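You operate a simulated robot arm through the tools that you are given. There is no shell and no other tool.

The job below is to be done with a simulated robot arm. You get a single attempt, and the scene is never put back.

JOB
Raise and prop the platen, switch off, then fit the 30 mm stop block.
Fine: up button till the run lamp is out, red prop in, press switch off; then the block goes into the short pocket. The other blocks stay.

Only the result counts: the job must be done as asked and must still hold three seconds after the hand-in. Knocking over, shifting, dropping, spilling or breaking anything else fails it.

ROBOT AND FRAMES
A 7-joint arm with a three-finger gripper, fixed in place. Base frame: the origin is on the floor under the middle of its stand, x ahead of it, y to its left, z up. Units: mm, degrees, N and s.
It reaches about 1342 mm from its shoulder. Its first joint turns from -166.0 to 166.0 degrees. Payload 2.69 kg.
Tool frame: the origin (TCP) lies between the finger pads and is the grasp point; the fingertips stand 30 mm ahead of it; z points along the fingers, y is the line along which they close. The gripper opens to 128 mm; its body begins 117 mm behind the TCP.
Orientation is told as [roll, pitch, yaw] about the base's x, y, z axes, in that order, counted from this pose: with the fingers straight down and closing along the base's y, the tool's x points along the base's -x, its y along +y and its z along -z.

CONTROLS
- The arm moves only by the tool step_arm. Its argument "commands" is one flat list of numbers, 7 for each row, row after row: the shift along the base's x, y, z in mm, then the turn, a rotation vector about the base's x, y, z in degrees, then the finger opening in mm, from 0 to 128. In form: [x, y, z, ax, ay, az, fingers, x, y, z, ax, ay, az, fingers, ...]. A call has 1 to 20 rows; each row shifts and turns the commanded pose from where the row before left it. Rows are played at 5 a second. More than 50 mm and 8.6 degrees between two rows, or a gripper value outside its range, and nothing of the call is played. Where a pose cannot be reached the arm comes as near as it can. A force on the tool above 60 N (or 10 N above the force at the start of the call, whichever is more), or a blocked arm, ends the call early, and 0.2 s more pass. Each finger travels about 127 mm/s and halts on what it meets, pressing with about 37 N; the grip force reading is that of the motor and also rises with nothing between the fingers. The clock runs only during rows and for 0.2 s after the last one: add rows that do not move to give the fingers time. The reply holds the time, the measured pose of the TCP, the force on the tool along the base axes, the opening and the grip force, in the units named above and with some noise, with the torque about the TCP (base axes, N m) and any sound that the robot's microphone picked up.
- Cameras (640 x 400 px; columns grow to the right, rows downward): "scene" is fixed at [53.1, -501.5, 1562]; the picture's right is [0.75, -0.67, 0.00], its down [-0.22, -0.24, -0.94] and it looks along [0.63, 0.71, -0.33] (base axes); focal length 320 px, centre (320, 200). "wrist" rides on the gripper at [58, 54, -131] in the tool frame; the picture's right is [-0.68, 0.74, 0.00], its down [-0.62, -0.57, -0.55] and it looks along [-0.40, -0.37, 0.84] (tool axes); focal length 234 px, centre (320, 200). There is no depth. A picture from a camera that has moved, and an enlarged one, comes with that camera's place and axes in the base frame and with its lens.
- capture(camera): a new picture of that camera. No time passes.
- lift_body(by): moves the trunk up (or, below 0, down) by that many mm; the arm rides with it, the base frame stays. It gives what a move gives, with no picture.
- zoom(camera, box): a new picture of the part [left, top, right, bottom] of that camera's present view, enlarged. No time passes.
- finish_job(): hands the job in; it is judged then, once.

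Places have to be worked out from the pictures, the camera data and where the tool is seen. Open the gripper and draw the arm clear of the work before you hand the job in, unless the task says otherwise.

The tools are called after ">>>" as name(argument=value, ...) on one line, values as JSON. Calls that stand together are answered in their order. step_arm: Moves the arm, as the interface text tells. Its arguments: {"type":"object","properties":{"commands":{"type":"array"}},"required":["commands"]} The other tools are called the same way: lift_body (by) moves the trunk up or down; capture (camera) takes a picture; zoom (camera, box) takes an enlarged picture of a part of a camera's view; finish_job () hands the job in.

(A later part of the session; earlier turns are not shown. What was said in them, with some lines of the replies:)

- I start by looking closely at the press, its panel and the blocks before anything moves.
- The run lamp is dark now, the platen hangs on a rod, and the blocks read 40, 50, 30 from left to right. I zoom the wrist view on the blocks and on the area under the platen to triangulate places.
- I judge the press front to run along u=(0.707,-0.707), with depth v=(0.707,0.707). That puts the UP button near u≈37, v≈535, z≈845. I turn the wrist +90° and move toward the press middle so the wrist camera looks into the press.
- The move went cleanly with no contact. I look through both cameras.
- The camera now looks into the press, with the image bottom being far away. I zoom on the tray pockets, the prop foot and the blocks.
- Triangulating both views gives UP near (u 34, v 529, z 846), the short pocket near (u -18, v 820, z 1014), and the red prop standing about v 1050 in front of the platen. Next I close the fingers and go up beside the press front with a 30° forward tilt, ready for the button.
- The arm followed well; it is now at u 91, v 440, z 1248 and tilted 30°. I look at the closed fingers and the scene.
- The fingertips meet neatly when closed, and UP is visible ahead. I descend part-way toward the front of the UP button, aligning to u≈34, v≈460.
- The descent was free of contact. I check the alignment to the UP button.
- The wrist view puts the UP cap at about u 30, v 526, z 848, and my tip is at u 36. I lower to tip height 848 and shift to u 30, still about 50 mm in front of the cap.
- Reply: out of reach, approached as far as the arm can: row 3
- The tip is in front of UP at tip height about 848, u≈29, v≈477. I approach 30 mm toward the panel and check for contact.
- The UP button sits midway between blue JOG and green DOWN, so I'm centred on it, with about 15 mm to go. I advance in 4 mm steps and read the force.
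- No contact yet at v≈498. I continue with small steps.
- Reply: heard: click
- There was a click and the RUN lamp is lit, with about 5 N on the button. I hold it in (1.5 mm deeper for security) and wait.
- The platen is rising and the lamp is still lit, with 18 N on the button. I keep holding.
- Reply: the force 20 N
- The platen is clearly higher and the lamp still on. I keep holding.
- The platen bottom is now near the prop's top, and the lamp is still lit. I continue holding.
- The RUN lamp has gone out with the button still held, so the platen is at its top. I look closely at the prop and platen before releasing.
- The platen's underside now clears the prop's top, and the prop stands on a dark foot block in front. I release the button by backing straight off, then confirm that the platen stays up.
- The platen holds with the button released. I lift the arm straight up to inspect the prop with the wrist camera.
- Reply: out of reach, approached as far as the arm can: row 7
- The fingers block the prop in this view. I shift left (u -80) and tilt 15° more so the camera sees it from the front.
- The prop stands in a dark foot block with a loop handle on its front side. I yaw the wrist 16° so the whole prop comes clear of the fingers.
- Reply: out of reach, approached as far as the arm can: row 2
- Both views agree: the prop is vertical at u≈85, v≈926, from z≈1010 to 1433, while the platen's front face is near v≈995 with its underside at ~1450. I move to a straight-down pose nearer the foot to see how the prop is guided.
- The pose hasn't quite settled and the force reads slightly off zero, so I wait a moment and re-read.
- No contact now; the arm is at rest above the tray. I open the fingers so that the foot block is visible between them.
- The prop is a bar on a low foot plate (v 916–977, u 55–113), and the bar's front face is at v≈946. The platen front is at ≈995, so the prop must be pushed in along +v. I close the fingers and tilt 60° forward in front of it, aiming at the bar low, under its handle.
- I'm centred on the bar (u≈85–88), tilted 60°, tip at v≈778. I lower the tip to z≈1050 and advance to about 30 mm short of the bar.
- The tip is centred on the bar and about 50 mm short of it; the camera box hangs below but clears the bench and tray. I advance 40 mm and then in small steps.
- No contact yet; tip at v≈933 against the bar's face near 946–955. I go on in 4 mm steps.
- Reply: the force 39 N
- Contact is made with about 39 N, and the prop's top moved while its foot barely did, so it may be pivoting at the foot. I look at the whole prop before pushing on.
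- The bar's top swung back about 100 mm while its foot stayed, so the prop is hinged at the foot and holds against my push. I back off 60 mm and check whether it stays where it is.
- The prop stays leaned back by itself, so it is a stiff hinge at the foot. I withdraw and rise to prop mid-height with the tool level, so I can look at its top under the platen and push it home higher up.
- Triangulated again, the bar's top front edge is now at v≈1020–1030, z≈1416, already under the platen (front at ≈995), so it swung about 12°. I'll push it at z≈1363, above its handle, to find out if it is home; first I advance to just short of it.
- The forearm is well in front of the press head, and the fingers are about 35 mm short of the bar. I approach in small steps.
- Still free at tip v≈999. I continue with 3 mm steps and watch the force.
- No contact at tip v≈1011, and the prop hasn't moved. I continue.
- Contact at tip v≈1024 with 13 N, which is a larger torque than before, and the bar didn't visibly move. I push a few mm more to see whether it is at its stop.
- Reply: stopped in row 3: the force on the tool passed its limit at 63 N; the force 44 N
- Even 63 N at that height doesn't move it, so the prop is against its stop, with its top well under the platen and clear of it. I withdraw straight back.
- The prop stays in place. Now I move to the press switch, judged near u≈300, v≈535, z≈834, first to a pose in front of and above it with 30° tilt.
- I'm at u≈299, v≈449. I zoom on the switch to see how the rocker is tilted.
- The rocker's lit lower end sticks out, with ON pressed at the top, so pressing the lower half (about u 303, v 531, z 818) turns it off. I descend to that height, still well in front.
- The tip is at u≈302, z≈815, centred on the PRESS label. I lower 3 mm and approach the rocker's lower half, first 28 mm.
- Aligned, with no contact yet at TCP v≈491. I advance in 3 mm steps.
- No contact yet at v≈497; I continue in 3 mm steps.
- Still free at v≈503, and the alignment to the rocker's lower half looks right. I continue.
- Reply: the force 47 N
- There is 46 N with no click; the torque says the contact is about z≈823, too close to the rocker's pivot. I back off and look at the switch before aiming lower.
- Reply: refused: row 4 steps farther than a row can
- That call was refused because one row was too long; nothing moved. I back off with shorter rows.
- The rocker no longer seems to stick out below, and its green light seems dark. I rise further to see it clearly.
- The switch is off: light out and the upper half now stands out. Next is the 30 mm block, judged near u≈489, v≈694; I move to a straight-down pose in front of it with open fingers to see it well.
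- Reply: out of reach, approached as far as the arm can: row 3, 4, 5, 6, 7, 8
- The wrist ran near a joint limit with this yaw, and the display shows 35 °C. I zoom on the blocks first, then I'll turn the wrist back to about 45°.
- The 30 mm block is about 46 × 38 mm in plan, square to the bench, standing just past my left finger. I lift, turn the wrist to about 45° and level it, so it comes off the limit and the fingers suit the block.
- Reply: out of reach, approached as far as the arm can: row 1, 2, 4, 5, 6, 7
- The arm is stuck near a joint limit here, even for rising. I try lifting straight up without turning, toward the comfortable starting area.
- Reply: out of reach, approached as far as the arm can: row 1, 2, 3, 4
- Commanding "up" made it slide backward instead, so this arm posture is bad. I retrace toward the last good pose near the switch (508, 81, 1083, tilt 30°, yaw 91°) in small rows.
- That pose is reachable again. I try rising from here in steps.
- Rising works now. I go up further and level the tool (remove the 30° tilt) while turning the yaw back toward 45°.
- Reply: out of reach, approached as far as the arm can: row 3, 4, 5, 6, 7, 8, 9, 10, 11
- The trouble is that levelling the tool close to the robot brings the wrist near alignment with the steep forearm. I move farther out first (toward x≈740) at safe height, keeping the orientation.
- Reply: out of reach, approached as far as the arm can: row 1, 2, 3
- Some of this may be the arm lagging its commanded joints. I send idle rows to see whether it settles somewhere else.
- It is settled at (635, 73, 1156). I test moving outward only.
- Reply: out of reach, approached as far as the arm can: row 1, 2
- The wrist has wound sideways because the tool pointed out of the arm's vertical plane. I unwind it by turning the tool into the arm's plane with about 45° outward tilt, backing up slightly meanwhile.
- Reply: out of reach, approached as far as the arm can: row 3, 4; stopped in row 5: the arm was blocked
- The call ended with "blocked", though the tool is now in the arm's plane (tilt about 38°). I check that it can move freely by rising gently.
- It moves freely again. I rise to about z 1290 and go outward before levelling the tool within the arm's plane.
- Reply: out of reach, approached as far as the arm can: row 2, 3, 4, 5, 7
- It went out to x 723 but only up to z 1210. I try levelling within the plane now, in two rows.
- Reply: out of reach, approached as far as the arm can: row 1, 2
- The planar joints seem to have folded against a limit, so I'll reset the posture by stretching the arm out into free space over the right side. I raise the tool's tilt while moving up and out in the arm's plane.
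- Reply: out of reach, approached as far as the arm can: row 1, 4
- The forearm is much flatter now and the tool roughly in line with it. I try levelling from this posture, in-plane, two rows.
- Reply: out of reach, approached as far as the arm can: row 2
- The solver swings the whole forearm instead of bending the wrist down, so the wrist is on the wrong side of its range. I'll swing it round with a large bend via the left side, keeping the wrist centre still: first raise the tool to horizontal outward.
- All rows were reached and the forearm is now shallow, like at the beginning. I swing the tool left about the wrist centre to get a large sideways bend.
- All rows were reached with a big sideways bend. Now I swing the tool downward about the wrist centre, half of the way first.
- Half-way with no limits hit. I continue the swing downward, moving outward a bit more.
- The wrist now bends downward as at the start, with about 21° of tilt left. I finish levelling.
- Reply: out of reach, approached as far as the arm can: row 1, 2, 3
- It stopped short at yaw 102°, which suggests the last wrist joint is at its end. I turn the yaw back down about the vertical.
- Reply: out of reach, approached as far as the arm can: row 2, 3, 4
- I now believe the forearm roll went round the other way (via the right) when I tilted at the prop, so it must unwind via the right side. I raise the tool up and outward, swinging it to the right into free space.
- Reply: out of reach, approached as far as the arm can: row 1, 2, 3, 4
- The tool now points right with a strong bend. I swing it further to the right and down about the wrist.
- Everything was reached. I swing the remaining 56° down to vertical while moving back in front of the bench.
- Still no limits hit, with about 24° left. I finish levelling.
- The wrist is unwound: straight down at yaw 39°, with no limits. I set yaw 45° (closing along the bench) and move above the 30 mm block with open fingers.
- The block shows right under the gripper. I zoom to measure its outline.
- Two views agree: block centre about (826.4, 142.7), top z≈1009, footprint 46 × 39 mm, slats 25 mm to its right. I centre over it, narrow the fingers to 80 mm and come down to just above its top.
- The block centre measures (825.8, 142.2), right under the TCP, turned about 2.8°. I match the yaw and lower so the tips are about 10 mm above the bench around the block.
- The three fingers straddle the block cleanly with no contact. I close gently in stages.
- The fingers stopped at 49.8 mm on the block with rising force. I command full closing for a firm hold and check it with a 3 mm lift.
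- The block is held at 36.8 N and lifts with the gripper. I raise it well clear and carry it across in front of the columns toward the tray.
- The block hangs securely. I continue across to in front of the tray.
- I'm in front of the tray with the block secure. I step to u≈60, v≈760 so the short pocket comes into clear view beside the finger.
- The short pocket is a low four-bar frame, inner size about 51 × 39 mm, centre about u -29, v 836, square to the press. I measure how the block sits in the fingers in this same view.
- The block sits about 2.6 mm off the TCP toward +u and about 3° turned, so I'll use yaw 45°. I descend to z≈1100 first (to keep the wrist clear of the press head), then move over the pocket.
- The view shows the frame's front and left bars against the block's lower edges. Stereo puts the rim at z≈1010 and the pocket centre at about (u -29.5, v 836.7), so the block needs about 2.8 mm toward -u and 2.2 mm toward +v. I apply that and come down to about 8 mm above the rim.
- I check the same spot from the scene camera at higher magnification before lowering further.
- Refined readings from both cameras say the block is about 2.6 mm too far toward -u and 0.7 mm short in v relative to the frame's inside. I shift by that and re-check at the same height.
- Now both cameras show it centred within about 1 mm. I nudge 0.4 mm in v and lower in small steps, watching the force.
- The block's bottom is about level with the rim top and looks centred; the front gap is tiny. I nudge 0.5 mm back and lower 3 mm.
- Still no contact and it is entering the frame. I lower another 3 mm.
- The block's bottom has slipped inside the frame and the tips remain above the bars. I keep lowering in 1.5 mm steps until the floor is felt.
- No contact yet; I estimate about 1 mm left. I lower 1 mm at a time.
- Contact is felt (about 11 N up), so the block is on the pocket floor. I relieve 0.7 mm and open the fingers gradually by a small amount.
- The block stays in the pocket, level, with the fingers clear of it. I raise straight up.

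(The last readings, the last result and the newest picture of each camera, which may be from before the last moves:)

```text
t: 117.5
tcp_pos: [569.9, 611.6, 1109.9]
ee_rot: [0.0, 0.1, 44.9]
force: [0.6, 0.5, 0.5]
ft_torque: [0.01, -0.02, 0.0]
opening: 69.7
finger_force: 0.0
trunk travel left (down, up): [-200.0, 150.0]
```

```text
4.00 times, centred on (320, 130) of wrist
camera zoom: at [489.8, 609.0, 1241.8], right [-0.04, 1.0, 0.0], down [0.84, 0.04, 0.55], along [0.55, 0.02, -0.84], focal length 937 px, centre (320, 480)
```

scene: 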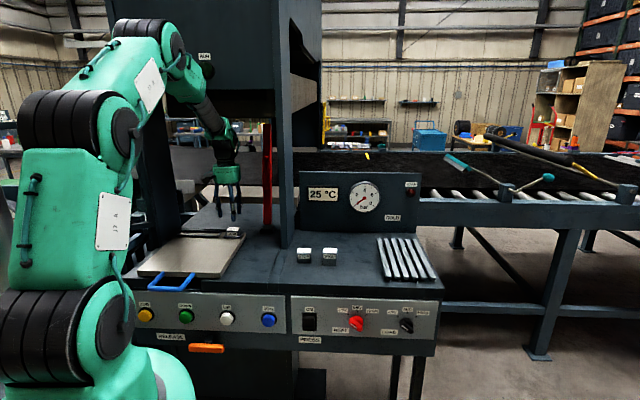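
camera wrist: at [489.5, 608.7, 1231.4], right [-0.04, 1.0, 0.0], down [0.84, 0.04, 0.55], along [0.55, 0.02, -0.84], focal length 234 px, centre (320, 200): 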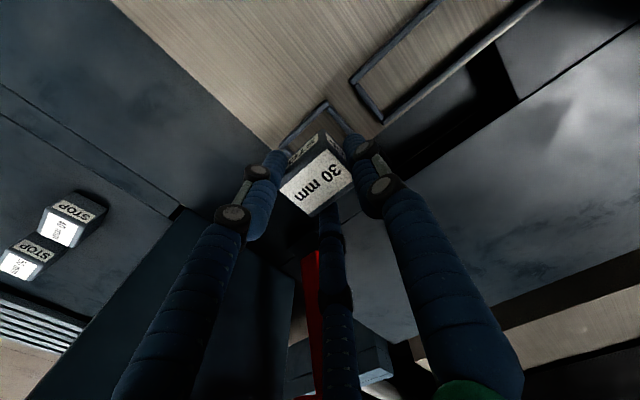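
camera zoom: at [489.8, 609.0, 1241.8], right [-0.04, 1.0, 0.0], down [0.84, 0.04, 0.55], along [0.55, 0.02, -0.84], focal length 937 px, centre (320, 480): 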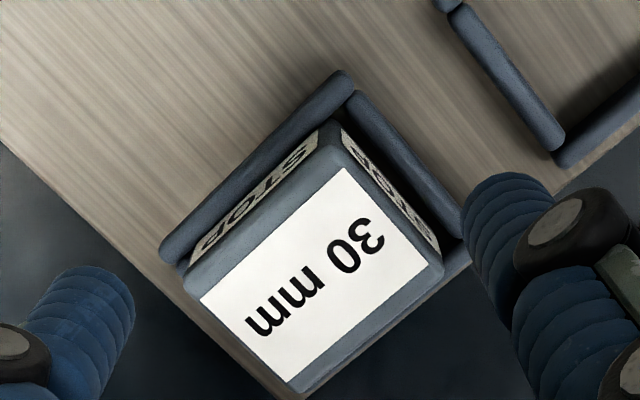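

The 30 mm block sits square and level in the short pocket, with the 40 and 50 mm blocks untouched. I withdraw the open gripper backward out of the press, then up.

>>> step_arm(commands=[-28.3, -28.3, 5, 0, 0, 0, 70, -28.3, -28.3, 5, 0, 0, 0, 70, -28.3, -28.3, 10, 0, 0, 0, 80, -28.3, -28.3, 10, 0, 0, 0, 90, -28.3, -28.3, 10, 0, 0, 0, 100, -25, -25, 30, 0, 0, 0, 128, -20, -20, 35, 0, 0, 0, 128, 0, 0, 40, 0, 0, 0, 128, 0, 0, 40, 0, 0, 0, 128, 0, 0, 0, 0, 0, 0, 128])

>>> capture(camera="scene")

>>> capture(camera="wrist")

```text
t: 119.7
tcp_pos: [385.0, 427.3, 1298.2]
ee_rot: [-0.1, 0.0, 44.8]
force: [0.3, 0.2, 0.5]
ft_torque: [0.09, -0.02, 0.01]
opening: 128.2
finger_force: 0.1
trunk travel left (down, up): [-200.0, 150.0]
```

```text
taken
```

scene: 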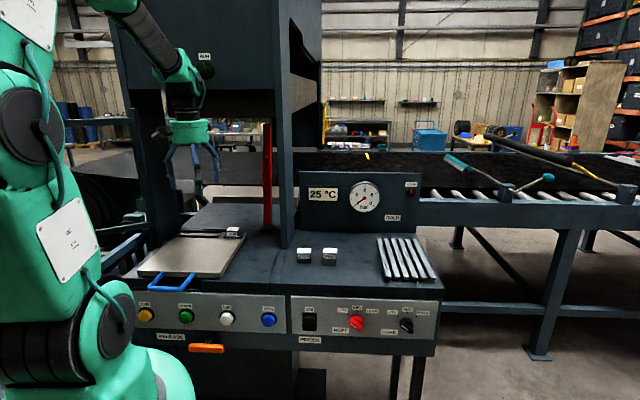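

```text
taken
camera wrist: at [304.6, 423.3, 1430.1], right [-0.04, 1.0, 0.0], down [0.84, 0.04, 0.55], along [0.55, 0.02, -0.84], focal length 234 px, centre (320, 200)
```

wrist: 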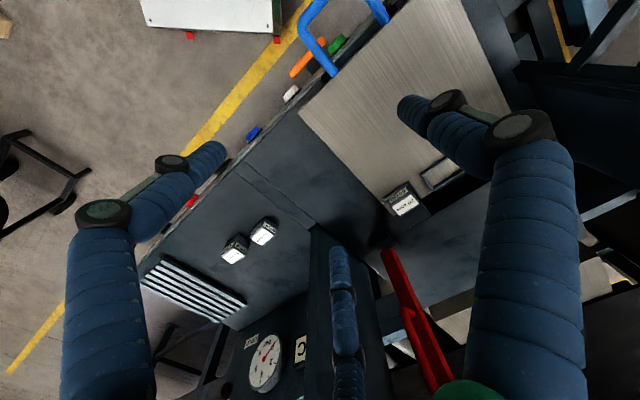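

The arm is clear. I verify the prop, platen, lamp, switch, knobs and blocks up close before handing in.

>>> zoom(camera="scene", box=[200, 50, 330, 131])

>>> zoom(camera="scene", box=[210, 110, 330, 235])

>>> zoom(camera="scene", box=[120, 225, 450, 370])

>>> zoom(camera="wrist", box=[350, 150, 490, 238])

```text
4.92 times, centred on (265, 90) of scene
camera zoom: at [53.1, -501.5, 1562.0], right [0.75, -0.67, 0.0], down [-0.22, -0.24, -0.94], along [0.63, 0.71, -0.33], focal length 1573 px, centre (591, 739)
```

zoom: 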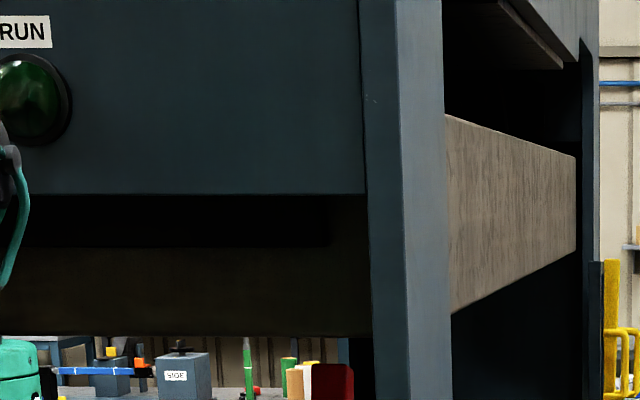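

```text
3.20 times, centred on (270, 172) of scene
camera zoom: at [53.1, -501.5, 1562.0], right [0.75, -0.67, 0.0], down [-0.22, -0.24, -0.94], along [0.63, 0.71, -0.33], focal length 1022 px, centre (480, 288)
```

zoom: 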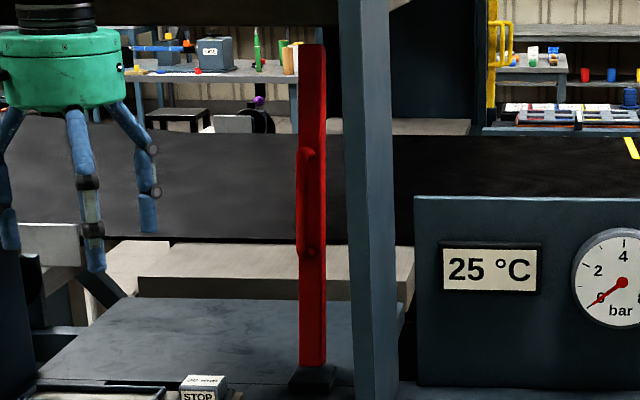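

```text
1.94 times, centred on (285, 298) of scene
camera zoom: at [53.1, -501.5, 1562.0], right [0.75, -0.67, 0.0], down [-0.22, -0.24, -0.94], along [0.63, 0.71, -0.33], focal length 620 px, centre (388, 11)
```

zoom: 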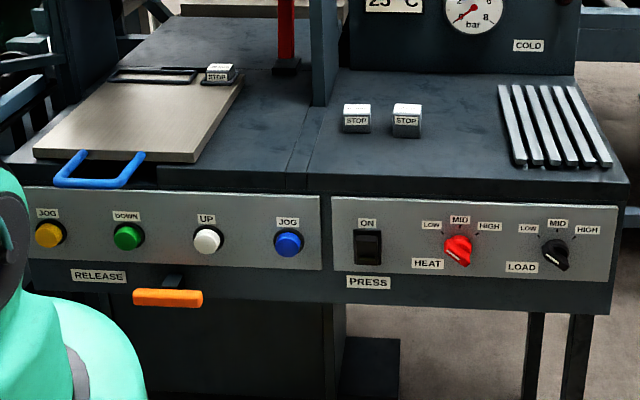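

```text
4.55 times, centred on (420, 194) of wrist
camera zoom: at [304.6, 423.3, 1430.1], right [-0.04, 1.0, 0.0], down [0.84, 0.04, 0.55], along [0.55, 0.02, -0.84], focal length 1064 px, centre (-134, 227)
```

zoom: 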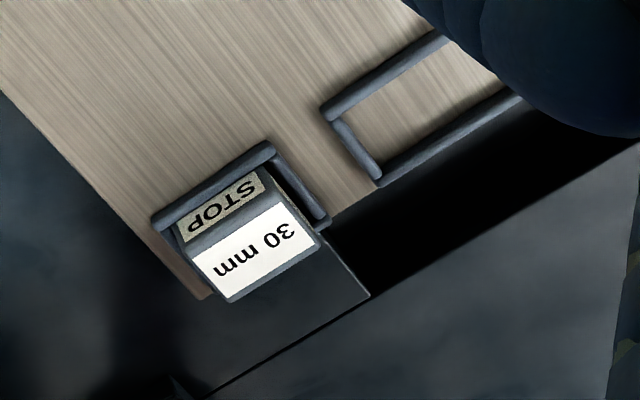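

Everything checks out. The platen is up with the RUN lamp out, the red prop is leaning in at its stop under the platen, and PRESS is off and dark. The knobs, tray and the 40 and 50 mm blocks are untouched, and the 30 mm block is seated in the short pocket. The gripper is open and clear, so I hand in.

>>> finish_job()

```text
The job is handed in.
```

The job is done and handed in; I haven't had the judging result back.

- **Platen:** I held UP until the RUN lamp went out. The platen stayed up after I let go and after the press was switched off.
- **Prop:** The red prop is swung in under the platen until it would go no further. Pushing it with about 63 N did not move it. Its top sits a couple of centimetres below the platen, so it catches the platen only if the platen sinks.
- **Press switch:** The press is off and the switch light is out. I heard no click, so I checked the switch itself: the upper half now stands out.
- **Block:** The 30 mm block sits square and level in the short pocket. The 40 mm and 50 mm blocks were not touched.

On the way to the block the arm got caught at its joint limits, and one move was stopped as blocked. I worked it free in open space in front of and to the right of the press. I saw nothing else moved or knocked in the final pictures. The gripper is open and clear of the press.
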